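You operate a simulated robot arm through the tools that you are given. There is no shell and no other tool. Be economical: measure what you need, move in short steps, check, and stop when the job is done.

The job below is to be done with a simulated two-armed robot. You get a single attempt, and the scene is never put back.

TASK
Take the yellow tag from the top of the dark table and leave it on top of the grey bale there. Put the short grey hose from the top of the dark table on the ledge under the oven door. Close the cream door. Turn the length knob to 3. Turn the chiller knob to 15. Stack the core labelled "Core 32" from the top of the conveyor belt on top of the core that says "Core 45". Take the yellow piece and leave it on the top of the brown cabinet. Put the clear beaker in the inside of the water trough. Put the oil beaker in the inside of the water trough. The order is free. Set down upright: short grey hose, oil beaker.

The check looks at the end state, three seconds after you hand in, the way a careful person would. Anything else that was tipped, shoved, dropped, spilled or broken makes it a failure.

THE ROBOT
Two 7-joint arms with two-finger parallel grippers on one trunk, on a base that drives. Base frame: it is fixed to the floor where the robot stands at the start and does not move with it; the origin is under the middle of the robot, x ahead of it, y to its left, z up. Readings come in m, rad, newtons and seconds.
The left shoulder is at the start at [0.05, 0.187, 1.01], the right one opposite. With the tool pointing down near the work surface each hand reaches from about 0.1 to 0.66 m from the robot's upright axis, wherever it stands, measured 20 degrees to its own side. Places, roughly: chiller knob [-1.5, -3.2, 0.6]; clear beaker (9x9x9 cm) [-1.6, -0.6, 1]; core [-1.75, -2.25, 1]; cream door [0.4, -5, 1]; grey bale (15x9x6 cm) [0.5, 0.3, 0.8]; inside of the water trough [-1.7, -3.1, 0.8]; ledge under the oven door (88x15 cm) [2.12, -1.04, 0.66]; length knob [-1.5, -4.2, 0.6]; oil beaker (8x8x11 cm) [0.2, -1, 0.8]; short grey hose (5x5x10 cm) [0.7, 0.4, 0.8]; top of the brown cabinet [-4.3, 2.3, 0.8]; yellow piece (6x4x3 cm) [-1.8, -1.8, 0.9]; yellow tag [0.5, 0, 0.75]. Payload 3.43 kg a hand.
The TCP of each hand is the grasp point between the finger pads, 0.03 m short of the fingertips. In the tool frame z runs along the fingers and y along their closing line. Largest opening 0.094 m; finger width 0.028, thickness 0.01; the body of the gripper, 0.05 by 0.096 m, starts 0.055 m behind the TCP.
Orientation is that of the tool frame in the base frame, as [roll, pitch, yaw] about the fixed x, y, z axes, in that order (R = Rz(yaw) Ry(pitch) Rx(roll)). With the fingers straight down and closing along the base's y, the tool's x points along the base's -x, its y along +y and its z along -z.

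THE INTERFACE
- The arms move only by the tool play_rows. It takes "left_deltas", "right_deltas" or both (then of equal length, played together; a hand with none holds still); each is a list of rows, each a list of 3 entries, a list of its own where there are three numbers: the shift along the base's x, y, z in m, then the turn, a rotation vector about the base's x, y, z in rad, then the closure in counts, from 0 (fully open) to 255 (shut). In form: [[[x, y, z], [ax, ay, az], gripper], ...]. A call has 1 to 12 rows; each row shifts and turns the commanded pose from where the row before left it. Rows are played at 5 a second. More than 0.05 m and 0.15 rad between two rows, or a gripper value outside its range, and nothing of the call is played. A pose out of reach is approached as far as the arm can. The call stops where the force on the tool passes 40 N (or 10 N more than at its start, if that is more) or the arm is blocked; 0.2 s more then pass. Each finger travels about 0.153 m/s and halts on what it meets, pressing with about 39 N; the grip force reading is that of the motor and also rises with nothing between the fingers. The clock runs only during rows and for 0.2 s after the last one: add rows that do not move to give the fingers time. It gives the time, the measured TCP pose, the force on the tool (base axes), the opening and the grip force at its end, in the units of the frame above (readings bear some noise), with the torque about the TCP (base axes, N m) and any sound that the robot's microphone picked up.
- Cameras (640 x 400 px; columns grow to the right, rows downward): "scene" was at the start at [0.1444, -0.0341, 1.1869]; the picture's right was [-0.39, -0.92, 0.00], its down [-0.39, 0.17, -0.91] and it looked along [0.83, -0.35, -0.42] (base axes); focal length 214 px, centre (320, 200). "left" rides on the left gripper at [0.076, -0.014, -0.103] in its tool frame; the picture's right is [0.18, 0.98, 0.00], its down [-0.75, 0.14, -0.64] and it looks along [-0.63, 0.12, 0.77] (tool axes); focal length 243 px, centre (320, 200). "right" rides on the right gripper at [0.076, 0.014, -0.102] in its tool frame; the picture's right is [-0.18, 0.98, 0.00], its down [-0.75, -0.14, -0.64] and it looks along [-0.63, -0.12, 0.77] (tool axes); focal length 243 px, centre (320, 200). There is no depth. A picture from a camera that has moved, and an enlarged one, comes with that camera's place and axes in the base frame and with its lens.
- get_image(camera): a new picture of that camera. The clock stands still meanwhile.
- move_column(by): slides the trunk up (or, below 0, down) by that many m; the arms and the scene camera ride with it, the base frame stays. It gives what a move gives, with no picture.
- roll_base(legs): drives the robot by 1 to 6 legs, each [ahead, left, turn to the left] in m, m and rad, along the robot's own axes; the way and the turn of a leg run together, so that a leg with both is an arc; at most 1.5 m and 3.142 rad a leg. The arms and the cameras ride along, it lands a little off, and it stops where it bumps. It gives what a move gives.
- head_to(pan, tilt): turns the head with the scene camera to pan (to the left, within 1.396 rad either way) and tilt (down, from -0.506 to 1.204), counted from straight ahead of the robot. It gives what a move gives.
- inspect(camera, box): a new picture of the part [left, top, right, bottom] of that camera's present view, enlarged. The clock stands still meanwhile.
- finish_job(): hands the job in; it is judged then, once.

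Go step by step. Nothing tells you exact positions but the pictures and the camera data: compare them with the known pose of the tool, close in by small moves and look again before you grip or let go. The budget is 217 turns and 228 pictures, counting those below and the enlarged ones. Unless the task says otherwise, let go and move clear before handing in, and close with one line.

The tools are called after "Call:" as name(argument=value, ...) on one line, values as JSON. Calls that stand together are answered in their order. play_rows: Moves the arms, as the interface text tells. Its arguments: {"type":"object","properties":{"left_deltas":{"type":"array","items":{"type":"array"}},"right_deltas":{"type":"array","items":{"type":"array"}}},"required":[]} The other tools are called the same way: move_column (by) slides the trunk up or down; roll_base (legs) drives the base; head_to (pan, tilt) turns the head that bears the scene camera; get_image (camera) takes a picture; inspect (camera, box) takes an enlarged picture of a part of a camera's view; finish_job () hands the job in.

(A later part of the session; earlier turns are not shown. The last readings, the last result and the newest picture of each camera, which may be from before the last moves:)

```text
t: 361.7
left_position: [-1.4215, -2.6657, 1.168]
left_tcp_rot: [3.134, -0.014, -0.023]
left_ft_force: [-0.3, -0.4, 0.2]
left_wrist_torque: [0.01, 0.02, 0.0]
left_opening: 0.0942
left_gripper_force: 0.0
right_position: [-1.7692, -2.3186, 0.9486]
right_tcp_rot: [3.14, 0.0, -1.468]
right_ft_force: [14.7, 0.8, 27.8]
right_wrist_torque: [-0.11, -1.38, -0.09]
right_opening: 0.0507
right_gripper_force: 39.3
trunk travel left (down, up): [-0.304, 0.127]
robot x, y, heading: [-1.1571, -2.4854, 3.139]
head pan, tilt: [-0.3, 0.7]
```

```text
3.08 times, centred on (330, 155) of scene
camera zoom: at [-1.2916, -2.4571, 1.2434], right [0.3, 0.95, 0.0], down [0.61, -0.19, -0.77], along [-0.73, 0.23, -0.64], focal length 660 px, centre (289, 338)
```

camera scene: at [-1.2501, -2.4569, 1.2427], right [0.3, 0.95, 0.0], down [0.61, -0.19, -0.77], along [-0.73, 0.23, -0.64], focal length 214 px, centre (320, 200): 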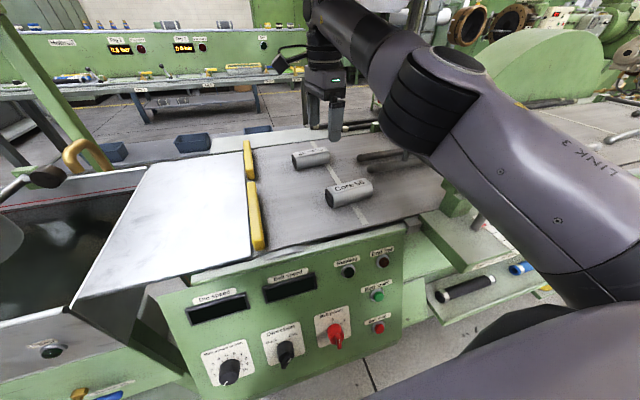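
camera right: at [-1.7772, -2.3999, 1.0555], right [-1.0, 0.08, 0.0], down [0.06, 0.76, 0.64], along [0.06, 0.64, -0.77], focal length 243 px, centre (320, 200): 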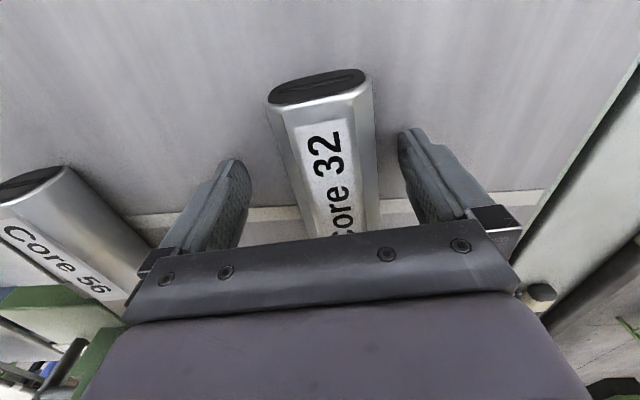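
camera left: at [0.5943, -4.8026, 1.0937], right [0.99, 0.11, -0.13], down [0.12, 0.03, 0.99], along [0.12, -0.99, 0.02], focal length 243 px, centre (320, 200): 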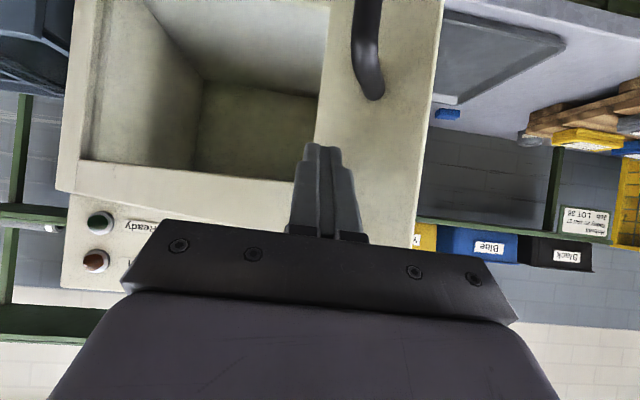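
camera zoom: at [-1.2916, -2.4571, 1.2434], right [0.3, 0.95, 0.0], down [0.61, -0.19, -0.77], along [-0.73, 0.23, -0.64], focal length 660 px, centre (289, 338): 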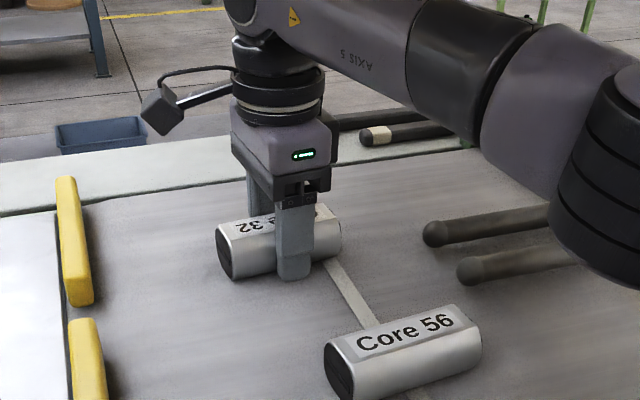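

Gripped at 0.0507. I'll lift clear of the tail guide and draw the core in.

Call:
play_rows(right_deltas=[[[0, 0, 0.015], [0, 0, 0], 255], [[0, 0, 0.03], [0, 0, 0], 255], [[0.01, 0, 0.035], [0, 0, 0], 255], [[0.03, 0, 0.035], [0, 0, 0], 255], [[0.035, 0, 0.03], [0, 0, 0], 255], [[0.035, 0, 0.01], [0, 0, 0], 255], [[0.03, 0, 0], [0, 0, 0], 255]])

Call:
roll_base(legs=[[-0.05, 0, 0], [0, -0.44, 0]])

Call:
head_to(pan=-0.1, tilt=0.7)

Call:
get_image(camera="scene")

Call:
get_image(camera="right")

```text
t: 363.3
left_position: [-1.4251, -2.6651, 1.1677]
left_tcp_rot: [3.132, -0.02, -0.023]
left_ft_force: [0.0, -0.1, 0.7]
left_wrist_torque: [0.0, 0.0, -0.01]
left_opening: 0.0943
left_gripper_force: 0.0
right_position: [-1.6303, -2.3171, 1.1029]
right_tcp_rot: [-3.141, -0.001, -1.471]
right_ft_force: [-0.4, -0.5, -3.8]
right_wrist_torque: [0.0, 0.0, -0.01]
right_opening: 0.0505
right_gripper_force: 39.2
trunk travel left (down, up): [-0.304, 0.127]
robot x, y, heading: [-1.1554, -2.482, 3.138]
head pan, tilt: [-0.3, 0.7]
```

```text
t: 368.1
left_position: [-1.373, -2.2317, 1.1674]
left_tcp_rot: [3.134, -0.02, -0.031]
left_ft_force: [-0.1, -0.1, -1.1]
left_wrist_torque: [0.0, -0.02, 0.0]
left_opening: 0.094
left_gripper_force: 0.2
right_position: [-1.5744, -1.8815, 1.1017]
right_tcp_rot: [-3.14, -0.003, -1.48]
right_ft_force: [-0.3, 0.1, -4.4]
right_wrist_torque: [-0.01, 0.0, -0.03]
right_opening: 0.0504
right_gripper_force: 38.9
trunk travel left (down, up): [-0.304, 0.127]
robot x, y, heading: [-1.1064, -2.0517, 3.131]
head pan, tilt: [-0.3, 0.7]
```

```text
t: 368.9
left_position: [-1.3748, -2.2316, 1.1672]
left_tcp_rot: [3.133, -0.022, -0.031]
left_ft_force: [-0.9, 0.3, -0.7]
left_wrist_torque: [0.01, 0.01, 0.02]
left_opening: 0.0942
left_gripper_force: 0.0
right_position: [-1.5742, -1.8822, 1.1028]
right_tcp_rot: [-3.139, -0.001, -1.48]
right_ft_force: [1.0, -0.3, -3.8]
right_wrist_torque: [-0.01, 0.02, -0.02]
right_opening: 0.0505
right_gripper_force: 39.0
trunk travel left (down, up): [-0.304, 0.127]
robot x, y, heading: [-1.1037, -2.0537, 3.131]
head pan, tilt: [-0.099, 0.7]
```

```text
85 pictures are left
camera scene: at [-1.2445, -2.0415, 1.2427], right [0.11, 0.99, 0.0], down [0.64, -0.07, -0.76], along [-0.76, 0.09, -0.64], focal length 214 px, centre (320, 200)
```

scene: 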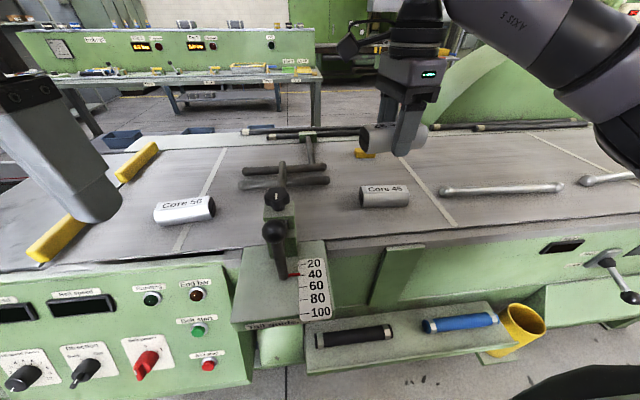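

```text
84 pictures are left
camera right: at [-1.581, -1.9594, 1.2048], right [-1.0, 0.09, 0.0], down [0.07, 0.76, 0.64], along [0.06, 0.64, -0.77], focal length 243 px, centre (320, 200)
```

right: 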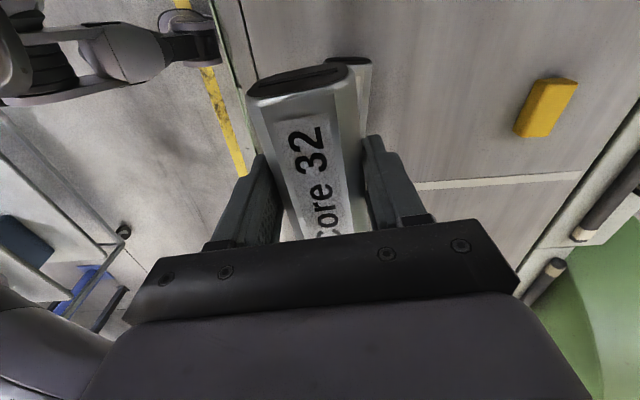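

Core 32 is held above the belt. I'll enlarge Core 45 to fix its position.

Call:
inspect(camera="scene", box=[320, 140, 460, 240])

```text
4.00 times, centred on (390, 190) of scene
camera zoom: at [-1.2445, -2.0415, 1.2427], right [0.11, 0.99, 0.0], down [0.64, -0.07, -0.76], along [-0.76, 0.09, -0.64], focal length 858 px, centre (40, 240)
```

zoom: 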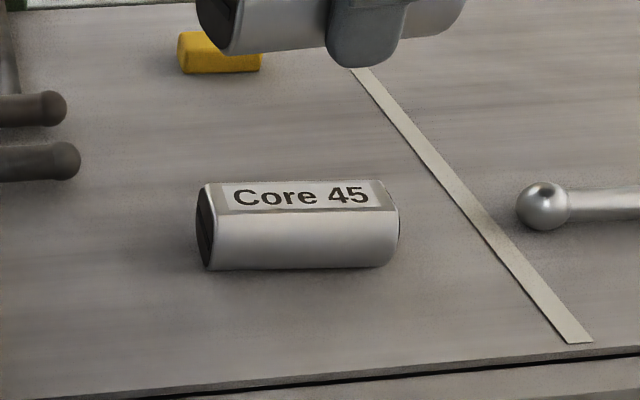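

Core 45's top is near z 0.957 with centre about [−1.603, −1.855] and its axis turned about 0.09. I'll align Core 32 above it.

Call:
play_rows(right_deltas=[[[-0.015, 0.012, 0], [0, 0, -0.09], 255], [[-0.014, 0.011, 0], [0, 0, -0.09], 255], [[0, 0, -0.03], [0, 0, 0], 255], [[0, 0, -0.03], [0, 0, 0], 255], [[0, 0, -0.02], [0, 0, 0], 255], [[0, 0, 0], [0, 0, 0], 255]])

Call:
inspect(camera="scene", box=[320, 120, 460, 240])

Call:
get_image(camera="right")

```text
t: 370.3
left_position: [-1.3731, -2.2323, 1.1681]
left_tcp_rot: [3.132, -0.019, -0.032]
left_ft_force: [1.1, 0.3, 0.2]
left_wrist_torque: [-0.01, 0.01, 0.01]
left_opening: 0.094
left_gripper_force: 0.1
right_position: [-1.6027, -1.8607, 1.0226]
right_tcp_rot: [-3.138, -0.001, -1.662]
right_ft_force: [0.3, -0.4, -3.6]
right_wrist_torque: [0.02, 0.03, 0.01]
right_opening: 0.0501
right_gripper_force: 39.3
trunk travel left (down, up): [-0.304, 0.127]
robot x, y, heading: [-1.0993, -2.0521, 3.129]
head pan, tilt: [-0.099, 0.7]
```

```text
3.33 times, centred on (390, 180) of scene
camera zoom: at [-1.2445, -2.0416, 1.2427], right [0.11, 0.99, 0.0], down [0.64, -0.07, -0.76], along [-0.76, 0.09, -0.64], focal length 715 px, centre (87, 267)
```

zoom: 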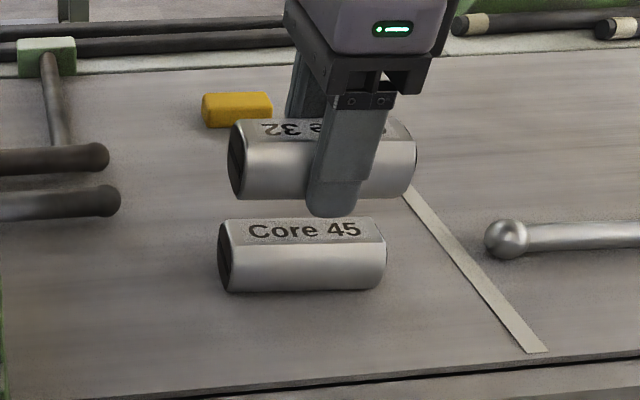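

```text
81 pictures are left
camera right: at [-1.6228, -1.9346, 1.1258], right [-0.96, 0.27, 0.0], down [0.21, 0.74, 0.64], along [0.18, 0.62, -0.77], focal length 243 px, centre (320, 200)
```

right: 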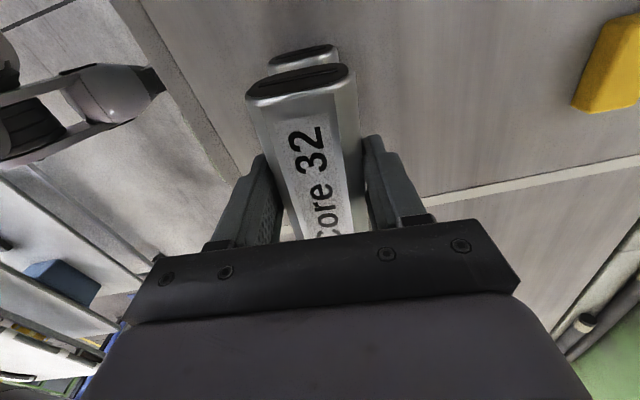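

The alignment is within a few millimetres. Lowering onto Core 45.

Call:
play_rows(right_deltas=[[[0, 0.001, -0.015], [0, 0, 0], 255], [[0, 0, -0.01], [0, 0, 0], 255], [[0, 0, -0.004], [0, 0, 0], 255], [[0, 0, -0.003], [0, 0, 0], 255], [[0, 0, -0.002], [0, 0, 0], 255], [[0, 0, 0], [0, 0, 0], 255]])

Call:
inspect(camera="scene", box=[320, 120, 460, 240])

```text
t: 371.7
left_position: [-1.3735, -2.2325, 1.1671]
left_tcp_rot: [3.133, -0.017, -0.032]
left_ft_force: [0.9, 0.0, 0.0]
left_wrist_torque: [-0.03, 0.02, 0.0]
left_opening: 0.0939
left_gripper_force: 0.1
right_position: [-1.6036, -1.8598, 0.9915]
right_tcp_rot: [3.139, -0.002, -1.66]
right_ft_force: [-3.0, 0.6, 8.8]
right_wrist_torque: [0.65, 0.07, 0.22]
right_opening: 0.0501
right_gripper_force: 39.0
trunk travel left (down, up): [-0.304, 0.127]
robot x, y, heading: [-1.1048, -2.052, 3.131]
head pan, tilt: [-0.099, 0.7]
```

```text
3.33 times, centred on (390, 180) of scene
camera zoom: at [-1.244, -2.042, 1.243], right [0.11, 0.99, 0.0], down [0.64, -0.07, -0.77], along [-0.76, 0.09, -0.64], focal length 715 px, centre (87, 267)
```

zoom: 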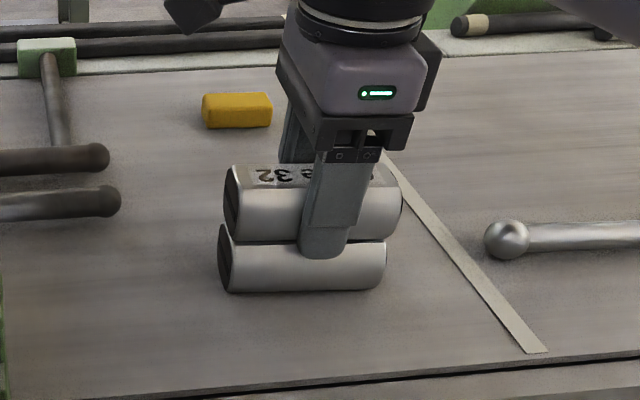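

Contact, and the stack looks straight. I'll ease up half a millimetre, open, and lift away.

Call:
play_rows(right_deltas=[[[0, 0, 0.001], [0, 0, 0], 255], [[0, 0, 0], [0, 0, 0], 100], [[0, 0, 0], [0, 0, 0], 40], [[0, 0, 0], [0, 0, 0], 0], [[0, 0, 0], [0, 0, 0], 0], [[0, 0, 0.02], [0, 0, 0], 0], [[0, 0, 0.03], [0, 0, 0], 0], [[0, 0, 0.04], [0, 0, 0], 0], [[0, 0, 0.03], [0, 0, 0], 0]])

Call:
inspect(camera="scene", box=[320, 120, 460, 240])

Call:
get_image(camera="right")

```text
t: 373.7
left_position: [-1.3727, -2.2324, 1.1675]
left_tcp_rot: [3.135, -0.017, -0.032]
left_ft_force: [0.1, 0.6, 0.0]
left_wrist_torque: [-0.05, 0.05, 0.01]
left_opening: 0.0937
left_gripper_force: 0.0
right_position: [-1.6018, -1.8595, 1.1108]
right_tcp_rot: [-3.141, -0.002, -1.659]
right_ft_force: [0.2, 0.0, 0.1]
right_wrist_torque: [0.0, -0.03, 0.0]
right_opening: 0.0938
right_gripper_force: 0.0
trunk travel left (down, up): [-0.304, 0.127]
robot x, y, heading: [-1.1018, -2.0533, 3.128]
head pan, tilt: [-0.099, 0.7]
```

```text
3.33 times, centred on (390, 180) of scene
camera zoom: at [-1.244, -2.0419, 1.2427], right [0.11, 0.99, 0.0], down [0.64, -0.07, -0.77], along [-0.76, 0.09, -0.64], focal length 715 px, centre (87, 267)
```

zoom: 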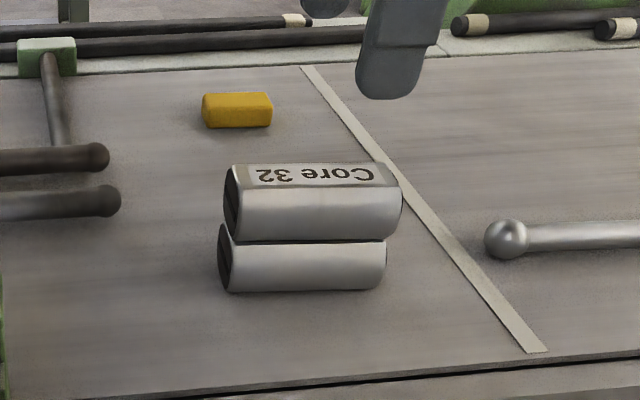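

```text
78 pictures are left
camera right: at [-1.6214, -1.9342, 1.2137], right [-0.96, 0.27, 0.0], down [0.21, 0.74, 0.64], along [0.17, 0.62, -0.77], focal length 243 px, centre (320, 200)
```

right: 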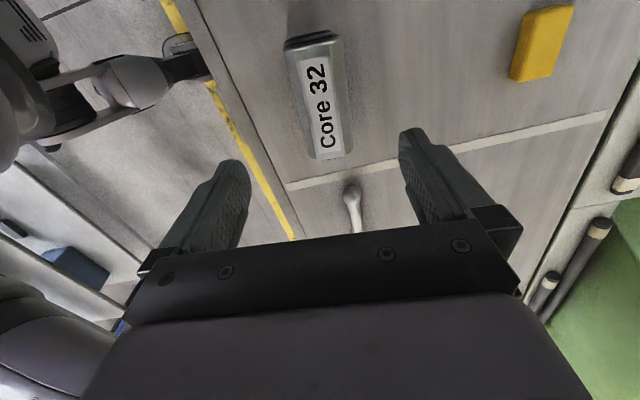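

The stack stands well. Now the yellow piece at about [−1.815, −1.843]: I'll turn the hand back so it closes along y, and move the base in 5 cm.

Call:
play_rows(right_deltas=[[[0.008, 0.001, 0.005], [0, 0, 0.139], 0], [[0.008, 0.001, 0.005], [0, 0, 0.139], 0], [[0.008, 0.001, 0], [0, 0, 0.139], 0], [[0.008, 0.001, 0], [0, 0, 0.139], 0], [[0.008, 0.001, 0], [0, 0, 0.139], 0], [[0.008, 0.001, 0], [0, 0, 0.139], 0], [[0.008, 0.001, 0], [0, 0, 0.139], 0], [[0.008, 0.001, 0], [0, 0, 0.139], 0], [[0.008, 0.001, 0], [0, 0, 0.139], 0], [[0, 0.001, 0], [0, 0, 0.139], 0], [[0, 0.001, 0], [0, 0, 0.139], 0], [[0, 0.001, 0], [0, 0, 0.13], 0]])

Call:
roll_base(legs=[[0.045, 0, 0.01]])

Call:
get_image(camera="right")

```text
t: 376.3
left_position: [-1.3734, -2.2317, 1.1686]
left_tcp_rot: [3.134, -0.019, -0.032]
left_ft_force: [0.2, -0.5, 0.1]
left_wrist_torque: [0.03, 0.0, 0.01]
left_opening: 0.0938
left_gripper_force: 0.1
right_position: [-1.5317, -1.8477, 1.1194]
right_tcp_rot: [-3.14, -0.001, 0.0]
right_ft_force: [0.3, 0.8, 1.0]
right_wrist_torque: [-0.03, -0.02, 0.01]
right_opening: 0.0941
right_gripper_force: 0.1
trunk travel left (down, up): [-0.304, 0.127]
robot x, y, heading: [-1.1014, -2.0522, 3.126]
head pan, tilt: [-0.099, 0.7]
```

```text
t: 377.2
left_position: [-1.4165, -2.2346, 1.168]
left_tcp_rot: [3.133, -0.019, -0.023]
left_ft_force: [-0.8, -0.7, 0.0]
left_wrist_torque: [0.01, -0.03, 0.01]
left_opening: 0.0938
left_gripper_force: 0.0
right_position: [-1.5795, -1.8506, 1.1203]
right_tcp_rot: [-3.139, -0.003, 0.008]
right_ft_force: [0.1, -0.8, -0.7]
right_wrist_torque: [0.03, -0.03, 0.0]
right_opening: 0.094
right_gripper_force: 0.0
trunk travel left (down, up): [-0.304, 0.127]
robot x, y, heading: [-1.1512, -2.0544, 3.14]
head pan, tilt: [-0.099, 0.7]
```

```text
77 pictures are left
camera right: at [-1.5024, -1.8641, 1.2223], right [-0.18, -0.98, 0.0], down [-0.76, 0.14, 0.64], along [-0.63, 0.11, -0.77], focal length 243 px, centre (320, 200)
```

right: 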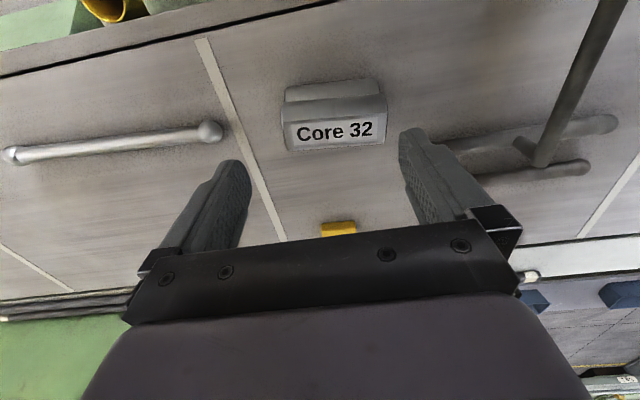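

Call:
play_rows(right_deltas=[[[-0.036, 0.002, 0], [0, 0.09, 0], 0], [[-0.036, 0.002, 0], [0, 0.09, 0], 0], [[-0.036, 0.002, -0.01], [0, 0.09, 0], 0], [[-0.036, 0.001, -0.015], [0, 0.09, 0], 0], [[-0.035, 0.001, -0.02], [0, 0.09, -0.008], 0], [[0, 0, 0], [0, 0, 0], 0]])

Call:
get_image(camera="right")

Call:
get_image(camera="scene")

```text
t: 378.6
left_position: [-1.4162, -2.2325, 1.1662]
left_tcp_rot: [3.132, -0.019, -0.023]
left_ft_force: [0.5, -0.3, -0.1]
left_wrist_torque: [0.01, -0.01, 0.0]
left_opening: 0.094
left_gripper_force: 0.1
right_position: [-1.7553, -1.843, 1.0732]
right_tcp_rot: [-3.137, 0.449, -0.001]
right_ft_force: [0.9, -0.2, -0.7]
right_wrist_torque: [-0.01, 0.01, -0.01]
right_opening: 0.0937
right_gripper_force: 0.1
trunk travel left (down, up): [-0.304, 0.127]
robot x, y, heading: [-1.1443, -2.0533, 3.14]
head pan, tilt: [-0.099, 0.7]
```

```text
76 pictures are left
camera right: at [-1.6414, -1.8573, 1.1329], right [-0.17, -0.98, 0.08], down [-0.4, 0.14, 0.91], along [-0.9, 0.12, -0.41], focal length 243 px, centre (320, 200)
```

right: 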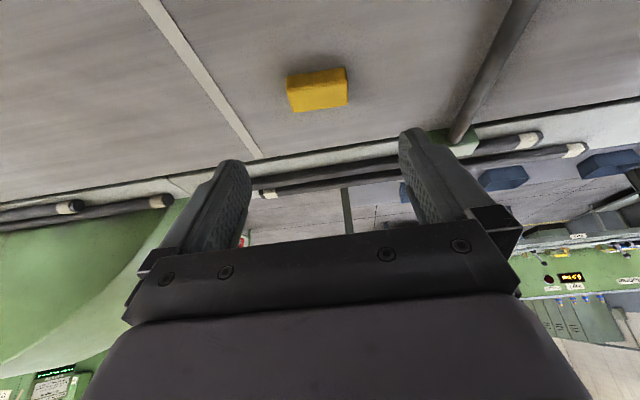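

```text
75 pictures are left
camera scene: at [-1.2898, -2.0427, 1.2427], right [0.1, 0.99, 0.0], down [0.64, -0.07, -0.77], along [-0.76, 0.08, -0.64], focal length 214 px, centre (320, 200)
```

scene: 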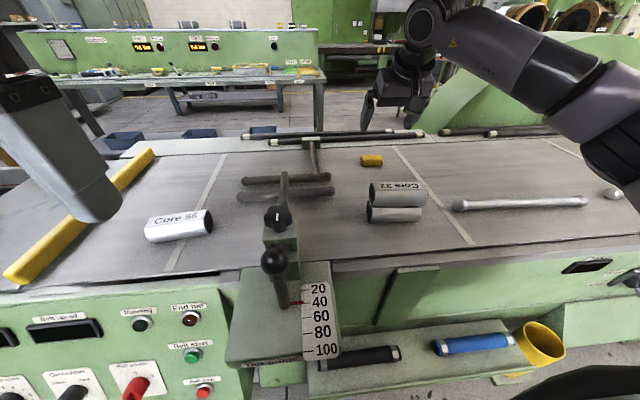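

The piece is centred and aligned. Going down along the fingers and closing.

Call:
play_rows(right_deltas=[[[-0.015, 0.001, -0.03], [0, 0, 0], 0], [[-0.015, 0, -0.03], [0, 0, 0], 0], [[-0.015, 0, -0.03], [0, 0, 0], 0], [[-0.008, 0, -0.016], [0, 0, 0], 0], [[-0.004, 0, -0.008], [0, 0, 0], 0], [[0, 0, 0], [0, 0, 0], 0]])

Call:
inspect(camera="scene", box=[300, 100, 440, 220])

Call:
get_image(camera="right")

```text
t: 380.0
left_position: [-1.4159, -2.2342, 1.1666]
left_tcp_rot: [3.133, -0.02, -0.022]
left_ft_force: [0.4, 0.0, 0.0]
left_wrist_torque: [-0.02, -0.03, -0.02]
left_opening: 0.0939
left_gripper_force: 0.0
right_position: [-1.8148, -1.8414, 0.9613]
right_tcp_rot: [-3.138, 0.451, 0.0]
right_ft_force: [-0.1, 0.1, 0.1]
right_wrist_torque: [-0.02, 0.0, -0.02]
right_opening: 0.0943
right_gripper_force: 0.0
trunk travel left (down, up): [-0.304, 0.127]
robot x, y, heading: [-1.1487, -2.0562, 3.142]
head pan, tilt: [-0.099, 0.7]
```

```text
3.33 times, centred on (370, 160) of scene
camera zoom: at [-1.2899, -2.0427, 1.2427], right [0.1, 0.99, 0.0], down [0.64, -0.07, -0.76], along [-0.76, 0.08, -0.64], focal length 715 px, centre (153, 333)
```

zoom: 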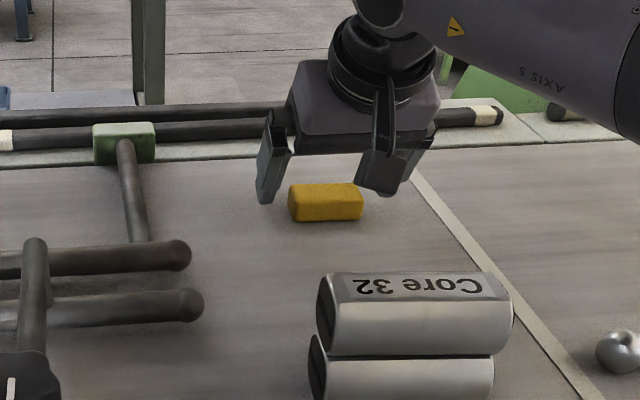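

```text
73 pictures are left
camera right: at [-1.701, -1.8559, 1.022], right [-0.17, -0.98, 0.08], down [-0.4, 0.14, 0.91], along [-0.9, 0.12, -0.42], focal length 243 px, centre (320, 200)
```

right: 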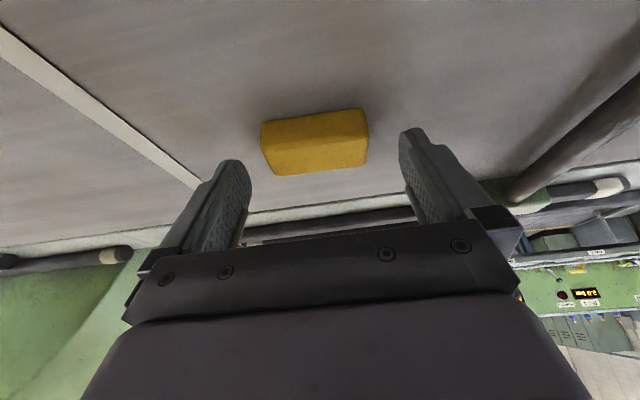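

I need to be about 8 mm lower; then close.

Call:
play_rows(right_deltas=[[[0, 0, -0.006], [0, 0, 0], 0], [[0, 0, -0.003], [0, 0, 0], 0], [[0, 0, 0], [0, 0, 0], 70], [[0, 0, 0], [0, 0, 0], 140], [[0, 0, 0], [0, 0, 0], 255], [[0, 0, 0], [0, 0, 0], 255], [[0, 0, 0], [0, 0, 0], 255]])

Call:
get_image(camera="right")

```text
t: 381.6
left_position: [-1.4175, -2.2346, 1.1685]
left_tcp_rot: [3.133, -0.018, -0.023]
left_ft_force: [0.3, 0.0, 0.0]
left_wrist_torque: [0.01, 0.0, -0.02]
left_opening: 0.0938
left_gripper_force: 0.1
right_position: [-1.8141, -1.8415, 0.953]
right_tcp_rot: [-3.139, 0.449, 0.001]
right_ft_force: [-0.5, -0.2, 0.7]
right_wrist_torque: [0.0, 0.02, 0.0]
right_opening: 0.0591
right_gripper_force: 39.2
trunk travel left (down, up): [-0.304, 0.127]
robot x, y, heading: [-1.1515, -2.0545, 3.139]
head pan, tilt: [-0.099, 0.7]
```

```text
72 pictures are left
camera right: at [-1.7006, -1.8557, 1.0129], right [-0.17, -0.98, 0.08], down [-0.4, 0.14, 0.91], along [-0.9, 0.12, -0.42], focal length 243 px, centre (320, 200)
```

right: 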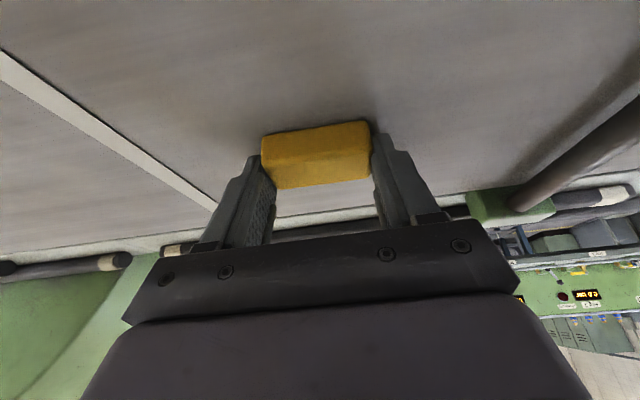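

Gripped. I'll lift it clear over the stack and draw it in, then look for the clear beaker near y −0.6.

Call:
play_rows(right_deltas=[[[0, 0, 0.015], [0, 0, 0], 255], [[0, 0, 0.035], [0, 0, 0], 255], [[0, 0, 0.04], [0, 0, 0], 255], [[0.01, 0, 0.04], [0, 0, 0], 255], [[0.03, 0, 0.035], [0, 0, 0], 255], [[0.04, 0, 0.015], [0, 0, 0], 255], [[0.045, 0, 0], [0, 0, 0], 255], [[0.045, 0, 0], [0, 0, 0], 255], [[0.045, 0, 0], [0, 0, 0], 255], [[0.045, 0, 0], [0, 0, 0], 255], [[0.045, 0, 0], [0, 0, 0], 255], [[0.045, 0, 0], [0, 0, 0], 255]])

Call:
roll_base(legs=[[-0.3, 0, 0], [0, -1.2, 0]])

Call:
head_to(pan=-0.15, tilt=0.5)

Call:
get_image(camera="scene")

```text
t: 384.2
left_position: [-1.4161, -2.2333, 1.1666]
left_tcp_rot: [3.133, -0.018, -0.022]
left_ft_force: [0.0, -0.6, -0.3]
left_wrist_torque: [-0.03, 0.02, 0.01]
left_opening: 0.0941
left_gripper_force: 0.1
right_position: [-1.4623, -1.8455, 1.1339]
right_tcp_rot: [-3.136, 0.449, -0.001]
right_ft_force: [0.3, 0.3, 0.2]
right_wrist_torque: [0.02, 0.01, 0.03]
right_opening: 0.0589
right_gripper_force: 38.9
trunk travel left (down, up): [-0.304, 0.127]
robot x, y, heading: [-1.1448, -2.0541, 3.136]
head pan, tilt: [-0.099, 0.7]
```

```text
t: 396.6
left_position: [-1.1059, -1.0373, 1.1656]
left_tcp_rot: [3.134, -0.019, -0.043]
left_ft_force: [-0.2, -0.5, -0.4]
left_wrist_torque: [-0.03, -0.02, 0.0]
left_opening: 0.0941
left_gripper_force: 0.0
right_position: [-1.1452, -0.6462, 1.1339]
right_tcp_rot: [-3.138, 0.451, -0.022]
right_ft_force: [0.9, -0.3, 0.2]
right_wrist_torque: [0.02, -0.02, 0.03]
right_opening: 0.0588
right_gripper_force: 38.7
trunk travel left (down, up): [-0.304, 0.127]
robot x, y, heading: [-0.8344, -0.8627, 3.118]
head pan, tilt: [-0.099, 0.7]
```

```text
t: 397.3
left_position: [-1.1045, -1.0358, 1.1662]
left_tcp_rot: [3.133, -0.02, -0.046]
left_ft_force: [-1.1, -0.1, 0.0]
left_wrist_torque: [-0.04, 0.01, -0.02]
left_opening: 0.0941
left_gripper_force: 0.0
right_position: [-1.1467, -0.6465, 1.1338]
right_tcp_rot: [-3.139, 0.449, -0.022]
right_ft_force: [0.6, 0.8, -0.7]
right_wrist_torque: [0.01, -0.03, -0.01]
right_opening: 0.0588
right_gripper_force: 39.0
trunk travel left (down, up): [-0.304, 0.127]
robot x, y, heading: [-0.8371, -0.8594, 3.118]
head pan, tilt: [-0.15, 0.499]
```

```text
71 pictures are left
camera scene: at [-0.9813, -0.8417, 1.2604], right [0.17, 0.98, 0.0], down [0.47, -0.08, -0.88], along [-0.86, 0.15, -0.48], focal length 214 px, centre (320, 200)
```

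scene: 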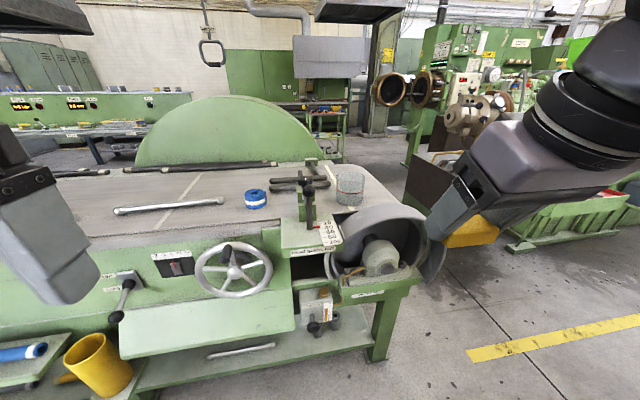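

Call:
inspect(camera="scene", box=[230, 140, 450, 290])

```text
2.67 times, centred on (340, 215) of scene
camera zoom: at [-0.9813, -0.8417, 1.2604], right [0.17, 0.98, 0.0], down [0.47, -0.08, -0.88], along [-0.86, 0.15, -0.48], focal length 572 px, centre (267, 160)
```

zoom: 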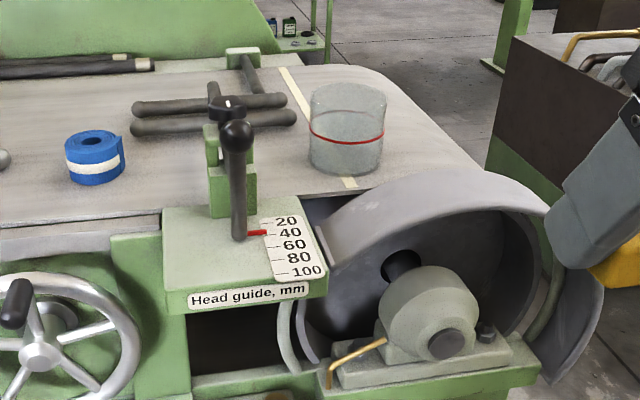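

The clear beaker stands at about [−1.571, −0.643], rim z≈1.008, nearly as wide as the gripper opens, so I'll pinch its wall with the left hand. I'll drive up so the left arm faces its +y side.

Call:
roll_base(legs=[[0.0, -0.45, 0.024], [0.17, 0, 0]])

Call:
head_to(pan=0.2, tilt=0.6)

Call:
get_image(camera="scene")

Call:
get_image(camera="left")

```text
t: 402.8
left_position: [-1.2624, -0.59, 1.1675]
left_tcp_rot: [3.133, -0.021, -0.029]
left_ft_force: [-0.2, 0.2, -0.7]
left_wrist_torque: [0.02, 0.03, 0.0]
left_opening: 0.0938
left_gripper_force: 0.0
right_position: [-1.3071, -0.2018, 1.1328]
right_tcp_rot: [-3.139, 0.45, -0.006]
right_ft_force: [-0.5, -0.1, -1.0]
right_wrist_torque: [0.0, 0.0, 0.01]
right_opening: 0.0588
right_gripper_force: 39.0
trunk travel left (down, up): [-0.304, 0.127]
robot x, y, heading: [-0.9962, -0.4117, 3.131]
head pan, tilt: [-0.15, 0.499]
```

```text
t: 403.6
left_position: [-1.2607, -0.5893, 1.1672]
left_tcp_rot: [3.131, -0.016, -0.028]
left_ft_force: [-0.3, 0.6, 0.2]
left_wrist_torque: [-0.01, 0.01, 0.0]
left_opening: 0.0941
left_gripper_force: 0.0
right_position: [-1.3063, -0.202, 1.1329]
right_tcp_rot: [-3.139, 0.451, -0.005]
right_ft_force: [-0.2, 0.4, 0.1]
right_wrist_torque: [0.01, 0.0, -0.01]
right_opening: 0.0589
right_gripper_force: 39.3
trunk travel left (down, up): [-0.304, 0.127]
robot x, y, heading: [-0.9931, -0.41, 3.131]
head pan, tilt: [0.201, 0.6]
```

```text
69 pictures are left
camera scene: at [-1.1362, -0.4253, 1.2514], right [-0.19, 0.98, 0.0], down [0.55, 0.11, -0.83], along [-0.81, -0.16, -0.56], focal length 214 px, centre (320, 200)
```

scene: 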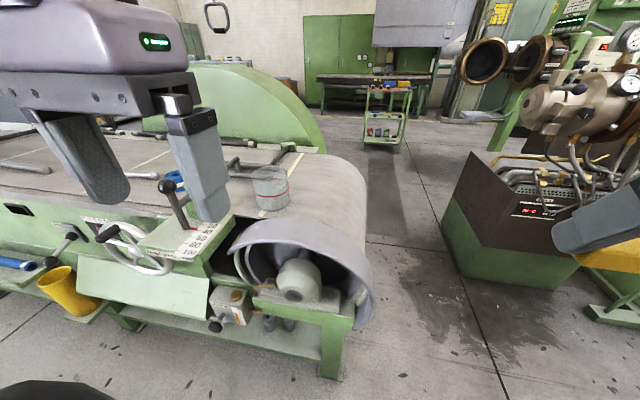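

```text
68 pictures are left
camera left: at [-1.1866, -0.5771, 1.272], right [0.16, -0.99, 0.01], down [-0.77, -0.12, 0.63], along [-0.62, -0.11, -0.78], focal length 243 px, centre (320, 200)
```

left: 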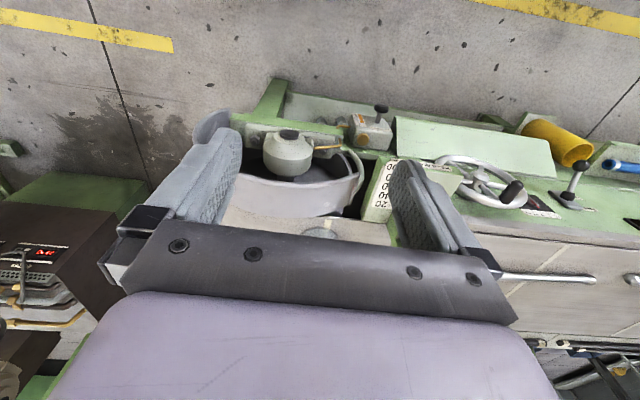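

Call:
play_rows(left_deltas=[[[-0.039, -0.001, 0], [0, 0.005, 0.01], 0], [[-0.039, -0.001, 0], [0, 0.005, 0.01], 0], [[-0.039, -0.001, -0.005], [0, 0.005, 0.01], 0], [[-0.039, -0.001, -0.01], [0, 0, 0], 20], [[-0.039, -0.001, -0.01], [0, 0, 0], 40], [[-0.039, -0.001, -0.01], [0, 0, 0], 40], [[-0.039, -0.002, -0.01], [0, 0, 0], 40], [[-0.037, -0.002, -0.015], [0, 0, 0], 40], [[0, 0, 0], [0, 0, 0], 40]])

Call:
get_image(camera="left")

Call:
inspect(camera="scene", box=[200, 110, 360, 230])

```text
t: 405.6
left_position: [-1.5739, -0.6035, 1.1065]
left_tcp_rot: [3.131, -0.003, 0.003]
left_ft_force: [0.7, -0.7, 0.0]
left_wrist_torque: [0.03, 0.0, -0.04]
left_opening: 0.0789
left_gripper_force: 0.1
right_position: [-1.3067, -0.2019, 1.1335]
right_tcp_rot: [-3.137, 0.45, -0.004]
right_ft_force: [0.5, -0.1, -0.2]
right_wrist_torque: [0.06, -0.01, -0.02]
right_opening: 0.0589
right_gripper_force: 39.5
trunk travel left (down, up): [-0.304, 0.127]
robot x, y, heading: [-0.9913, -0.4125, 3.133]
head pan, tilt: [0.201, 0.6]
```

```text
67 pictures are left
camera left: at [-1.4978, -0.5885, 1.2105], right [0.19, -0.98, 0.01], down [-0.76, -0.14, 0.64], along [-0.63, -0.13, -0.77], focal length 243 px, centre (320, 200)
```

left: 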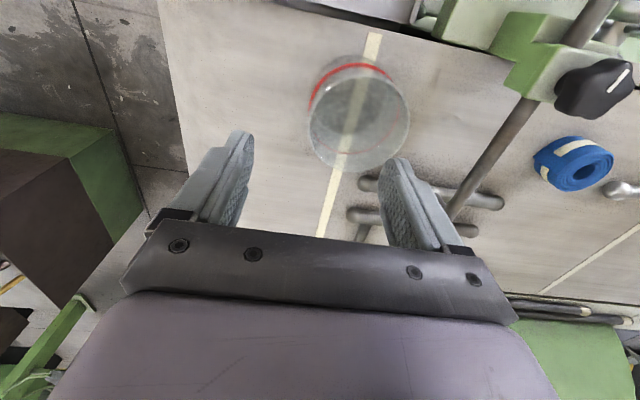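

```text
3.33 times, centred on (280, 170) of scene
camera zoom: at [-1.1361, -0.4255, 1.2514], right [-0.19, 0.98, 0.0], down [0.55, 0.11, -0.83], along [-0.81, -0.16, -0.56], focal length 715 px, centre (453, 300)
```

zoom: 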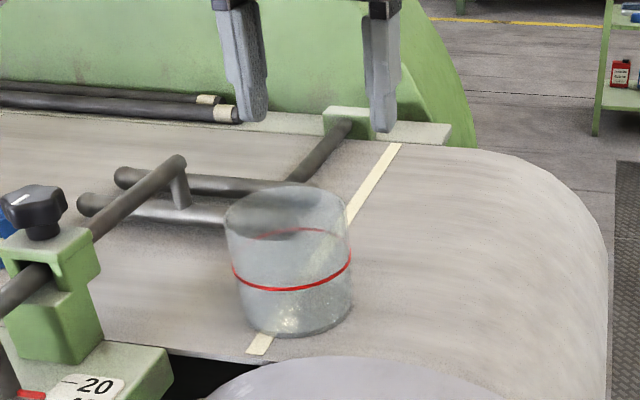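

The beaker's centre is near [−1.573, −0.641], so its +y wall is at y≈−0.597. I'll straddle that wall and descend.

Call:
play_rows(left_deltas=[[[0, 0.006, -0.03], [0, 0, 0], 40], [[0, 0, -0.03], [0, 0, 0], 40], [[0, 0, -0.02], [0, 0, 0], 40], [[0, 0, -0.01], [0, 0, 0], 40], [[0, 0, 0], [0, 0, 0], 40]])

Call:
get_image(camera="left")

Call:
inspect(camera="scene", box=[200, 110, 360, 230])

```text
t: 406.8
left_position: [-1.5711, -0.5926, 1.0179]
left_tcp_rot: [3.134, -0.004, 0.004]
left_ft_force: [0.1, 0.9, -0.4]
left_wrist_torque: [0.02, 0.01, -0.01]
left_opening: 0.0793
left_gripper_force: 0.0
right_position: [-1.3077, -0.2022, 1.1331]
right_tcp_rot: [-3.139, 0.45, -0.007]
right_ft_force: [0.9, -0.2, 0.1]
right_wrist_torque: [0.0, 0.03, 0.03]
right_opening: 0.0589
right_gripper_force: 39.0
trunk travel left (down, up): [-0.304, 0.127]
robot x, y, heading: [-0.9931, -0.4107, 3.135]
head pan, tilt: [0.201, 0.6]
```

```text
65 pictures are left
camera left: at [-1.4947, -0.5779, 1.1213], right [0.19, -0.98, 0.01], down [-0.76, -0.14, 0.64], along [-0.63, -0.13, -0.77], focal length 243 px, centre (320, 200)
```

left: 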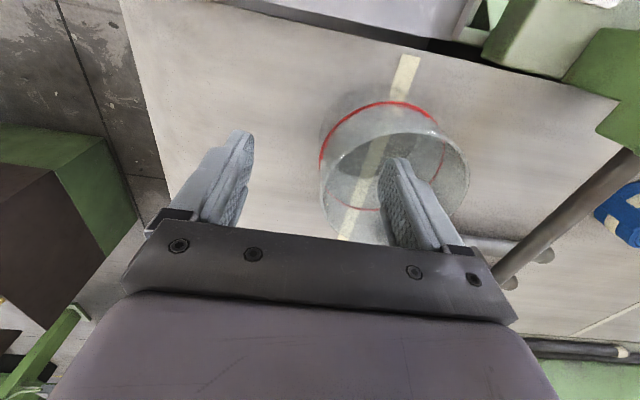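

```text
3.33 times, centred on (280, 170) of scene
camera zoom: at [-1.1362, -0.4253, 1.2513], right [-0.19, 0.98, 0.0], down [0.55, 0.11, -0.83], along [-0.81, -0.16, -0.56], focal length 715 px, centre (453, 300)
```

zoom: 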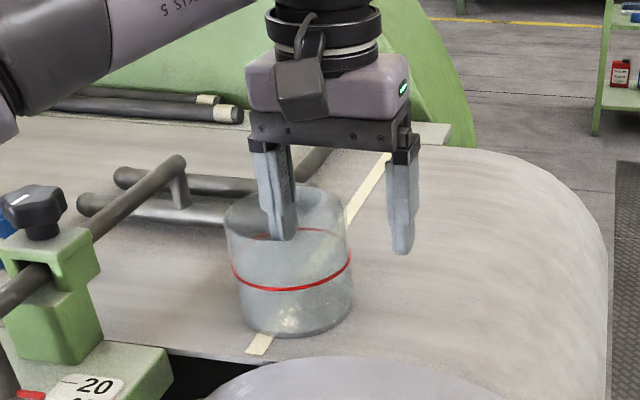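

One finger is inside, one outside. I'll shift 4 mm and pinch the wall gently.

Call:
play_rows(left_deltas=[[[0, -0.004, -0.003], [0, 0, 0], 40], [[0, 0, 0], [0, 0, 0], 100], [[0, 0, 0], [0, 0, 0], 160], [[0, 0, 0], [0, 0, 0], 210], [[0, 0, 0], [0, 0, 0], 240], [[0, 0, 0], [0, 0, 0], 250], [[0, 0, 0], [0, 0, 0], 250]])

Call:
get_image(camera="left")

Call:
inspect(camera="scene", box=[200, 110, 360, 230])

```text
t: 408.4
left_position: [-1.5712, -0.5977, 1.0153]
left_tcp_rot: [3.134, -0.002, 0.004]
left_ft_force: [0.0, -0.6, 0.3]
left_wrist_torque: [0.01, 0.04, 0.04]
left_opening: 0.0045
left_gripper_force: 38.9
right_position: [-1.3063, -0.2021, 1.133]
right_tcp_rot: [-3.138, 0.453, -0.004]
right_ft_force: [-0.3, -0.7, -0.1]
right_wrist_torque: [0.02, -0.01, -0.01]
right_opening: 0.059
right_gripper_force: 38.9
trunk travel left (down, up): [-0.304, 0.127]
robot x, y, heading: [-0.9931, -0.4105, 3.127]
head pan, tilt: [0.201, 0.6]
```

```text
63 pictures are left
camera left: at [-1.4951, -0.5826, 1.1185], right [0.19, -0.98, 0.01], down [-0.76, -0.14, 0.64], along [-0.63, -0.13, -0.77], focal length 243 px, centre (320, 200)
```

left: 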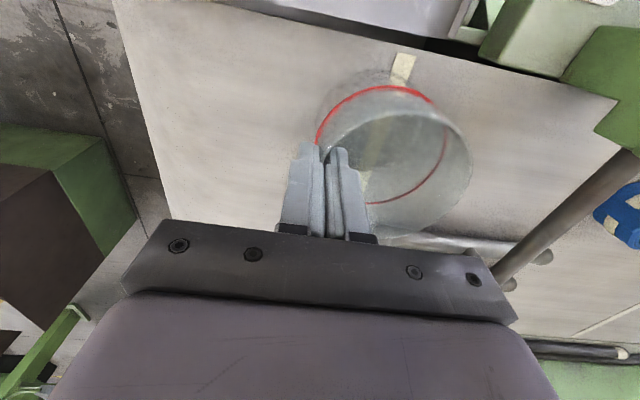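

```text
3.33 times, centred on (280, 170) of scene
camera zoom: at [-1.1362, -0.4254, 1.2513], right [-0.19, 0.98, 0.0], down [0.55, 0.11, -0.83], along [-0.81, -0.16, -0.56], focal length 715 px, centre (453, 300)
```

zoom: 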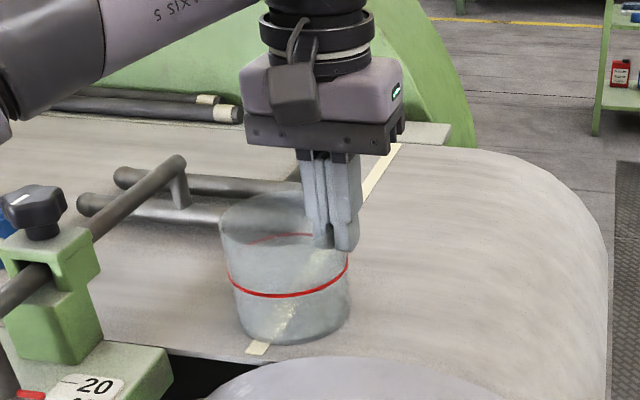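

The wall is pinched (4.5 mm). Lifting gently and checking.

Call:
play_rows(left_deltas=[[[0, 0, 0.01], [0, 0, 0], 250], [[0, 0, 0.02], [0, 0, 0], 250], [[0, 0, 0.03], [0, 0, 0], 250], [[0.01, 0, 0.03], [0, 0, 0], 250], [[0.02, 0, 0.02], [0, 0, 0], 250], [[0.03, 0, 0], [0, 0, 0], 250], [[0.04, 0, 0], [0, 0, 0], 250], [[0.04, 0, 0], [0, 0, 0], 250], [[0.04, 0, 0], [0, 0, 0], 250], [[0.04, 0, 0], [0, 0, 0], 250], [[0.02, 0, 0], [0, 0, 0], 250]])

Call:
get_image(camera="scene")

```text
t: 410.8
left_position: [-1.3289, -0.5963, 1.1239]
left_tcp_rot: [3.133, -0.004, 0.003]
left_ft_force: [0.9, 0.2, -1.4]
left_wrist_torque: [0.05, 0.01, 0.01]
left_opening: 0.0042
left_gripper_force: 39.1
right_position: [-1.3061, -0.2011, 1.1347]
right_tcp_rot: [-3.137, 0.449, -0.007]
right_ft_force: [-0.9, 0.2, -1.5]
right_wrist_torque: [0.01, -0.01, 0.0]
right_opening: 0.0588
right_gripper_force: 38.9
trunk travel left (down, up): [-0.304, 0.127]
robot x, y, heading: [-0.9918, -0.4097, 3.136]
head pan, tilt: [0.201, 0.6]
```

```text
61 pictures are left
camera scene: at [-1.1362, -0.4254, 1.2513], right [-0.19, 0.98, 0.0], down [0.55, 0.11, -0.83], along [-0.81, -0.16, -0.56], focal length 214 px, centre (320, 200)
```

scene: 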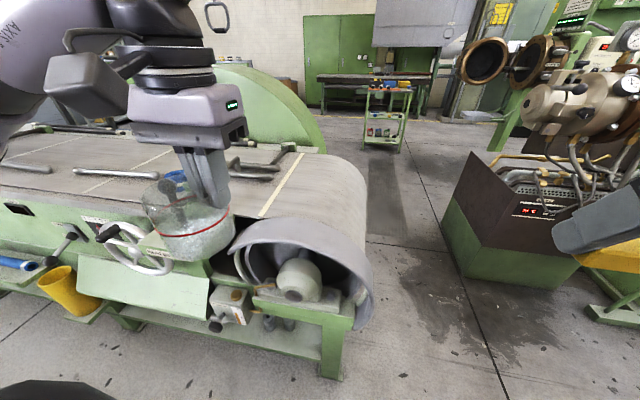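

The beaker is held. I'll carry it back to the trough at y≈−3.13.

Call:
roll_base(legs=[[-0.2, 0, 0], [0, 1.36, 0], [0, 1.36, 0]])

Call:
head_to(pan=0.15, tilt=0.6)

Call:
get_image(camera="scene")

```text
t: 436.0
left_position: [-1.1578, -3.3267, 1.123]
left_tcp_rot: [3.133, -0.005, -0.018]
left_ft_force: [-0.6, -0.7, -1.5]
left_wrist_torque: [0.07, 0.0, 0.04]
left_opening: 0.0044
left_gripper_force: 38.8
right_position: [-1.1281, -2.9324, 1.1325]
right_tcp_rot: [-3.137, 0.448, -0.025]
right_ft_force: [0.0, -0.1, -2.2]
right_wrist_torque: [-0.04, 0.02, -0.02]
right_opening: 0.0586
right_gripper_force: 39.0
trunk travel left (down, up): [-0.304, 0.127]
robot x, y, heading: [-0.8126, -3.1472, 3.113]
head pan, tilt: [0.201, 0.6]
```

```text
t: 436.6
left_position: [-1.1582, -3.3257, 1.1245]
left_tcp_rot: [3.133, -0.003, -0.017]
left_ft_force: [0.6, 1.0, -1.0]
left_wrist_torque: [0.06, 0.0, 0.04]
left_opening: 0.0044
left_gripper_force: 39.2
right_position: [-1.1275, -2.9332, 1.1336]
right_tcp_rot: [-3.138, 0.448, -0.026]
right_ft_force: [0.0, -0.2, -1.7]
right_wrist_torque: [-0.01, 0.01, 0.03]
right_opening: 0.0587
right_gripper_force: 39.2
trunk travel left (down, up): [-0.304, 0.127]
robot x, y, heading: [-0.8172, -3.1457, 3.109]
head pan, tilt: [0.15, 0.6]
```

```text
60 pictures are left
camera scene: at [-0.9625, -3.1559, 1.2513], right [-0.12, 0.99, 0.0], down [0.56, 0.07, -0.83], along [-0.82, -0.1, -0.56], focal length 214 px, centre (320, 200)
```

scene: 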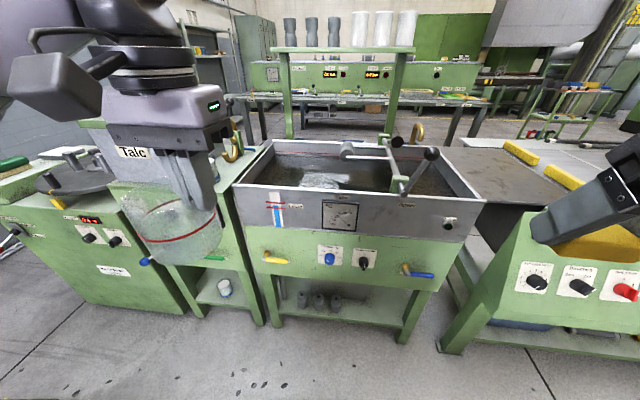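

Call:
inspect(camera="scene", box=[230, 120, 490, 240])

```text
2.46 times, centred on (360, 180) of scene
camera zoom: at [-0.9625, -3.1559, 1.2513], right [-0.12, 0.99, 0.0], down [0.56, 0.07, -0.83], along [-0.82, -0.1, -0.56], focal length 528 px, centre (222, 249)
```

zoom: 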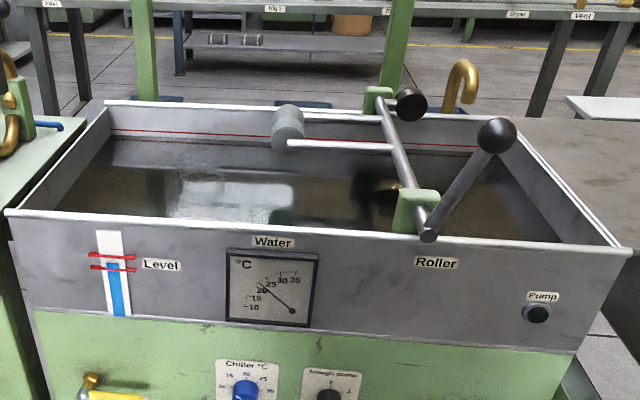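

I'll drive in and extend the beaker over the near-left part of the trough, then look for the oil beaker.

Call:
roll_base(legs=[[0.23, 0, 0.032]])

Call:
play_rows(left_deltas=[[[-0.04, 0, 0], [0, 0, 0], 250], [[-0.04, 0, 0], [0, 0, 0], 250], [[-0.04, 0, 0], [0, 0, 0], 250], [[-0.04, 0, 0], [0, 0, 0], 250], [[0, 0, 0], [0, 0, 0], 250]])

Call:
get_image(camera="left")

Call:
inspect(camera="scene", box=[160, 100, 400, 260])

```text
t: 438.4
left_position: [-1.3819, -3.3342, 1.1224]
left_tcp_rot: [3.135, -0.003, 0.015]
left_ft_force: [-0.2, -0.2, -1.0]
left_wrist_torque: [0.04, -0.03, 0.0]
left_opening: 0.0046
left_gripper_force: 39.0
right_position: [-1.3648, -2.9399, 1.1336]
right_tcp_rot: [-3.138, 0.449, 0.008]
right_ft_force: [-0.6, 0.9, -0.8]
right_wrist_torque: [0.0, -0.03, -0.01]
right_opening: 0.0589
right_gripper_force: 38.6
trunk travel left (down, up): [-0.304, 0.127]
robot x, y, heading: [-1.0484, -3.145, -3.133]
head pan, tilt: [0.15, 0.6]
```

```text
t: 439.6
left_position: [-1.5413, -3.3341, 1.125]
left_tcp_rot: [3.133, -0.004, 0.012]
left_ft_force: [0.4, 0.4, -1.3]
left_wrist_torque: [0.05, 0.04, 0.02]
left_opening: 0.0044
left_gripper_force: 38.9
right_position: [-1.3637, -2.9397, 1.1347]
right_tcp_rot: [-3.137, 0.451, 0.008]
right_ft_force: [-1.0, -0.4, 0.2]
right_wrist_torque: [0.01, -0.01, -0.01]
right_opening: 0.0588
right_gripper_force: 38.7
trunk travel left (down, up): [-0.304, 0.127]
robot x, y, heading: [-1.0445, -3.1466, -3.138]
head pan, tilt: [0.15, 0.6]
```

```text
58 pictures are left
camera left: at [-1.467, -3.3164, 1.2273], right [0.2, -0.98, 0.01], down [-0.75, -0.15, 0.64], along [-0.63, -0.13, -0.77], focal length 243 px, centre (320, 200)
```

left: 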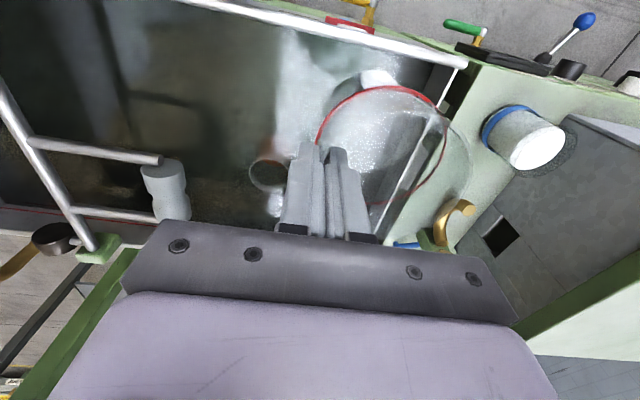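

```text
2.50 times, centred on (280, 180) of scene
camera zoom: at [-1.1918, -3.1577, 1.2513], right [-0.15, 0.99, 0.0], down [0.56, 0.09, -0.83], along [-0.82, -0.13, -0.56], focal length 536 px, centre (420, 250)
```

zoom: 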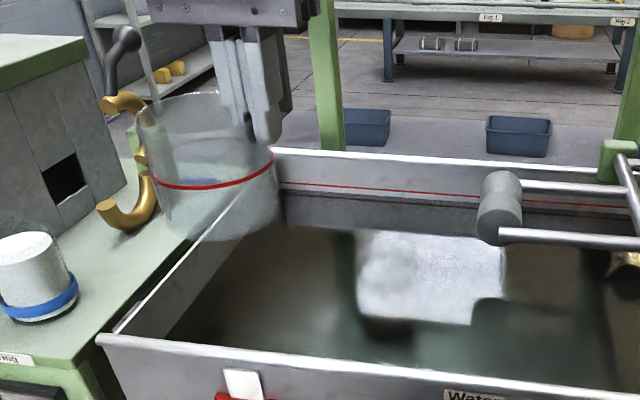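

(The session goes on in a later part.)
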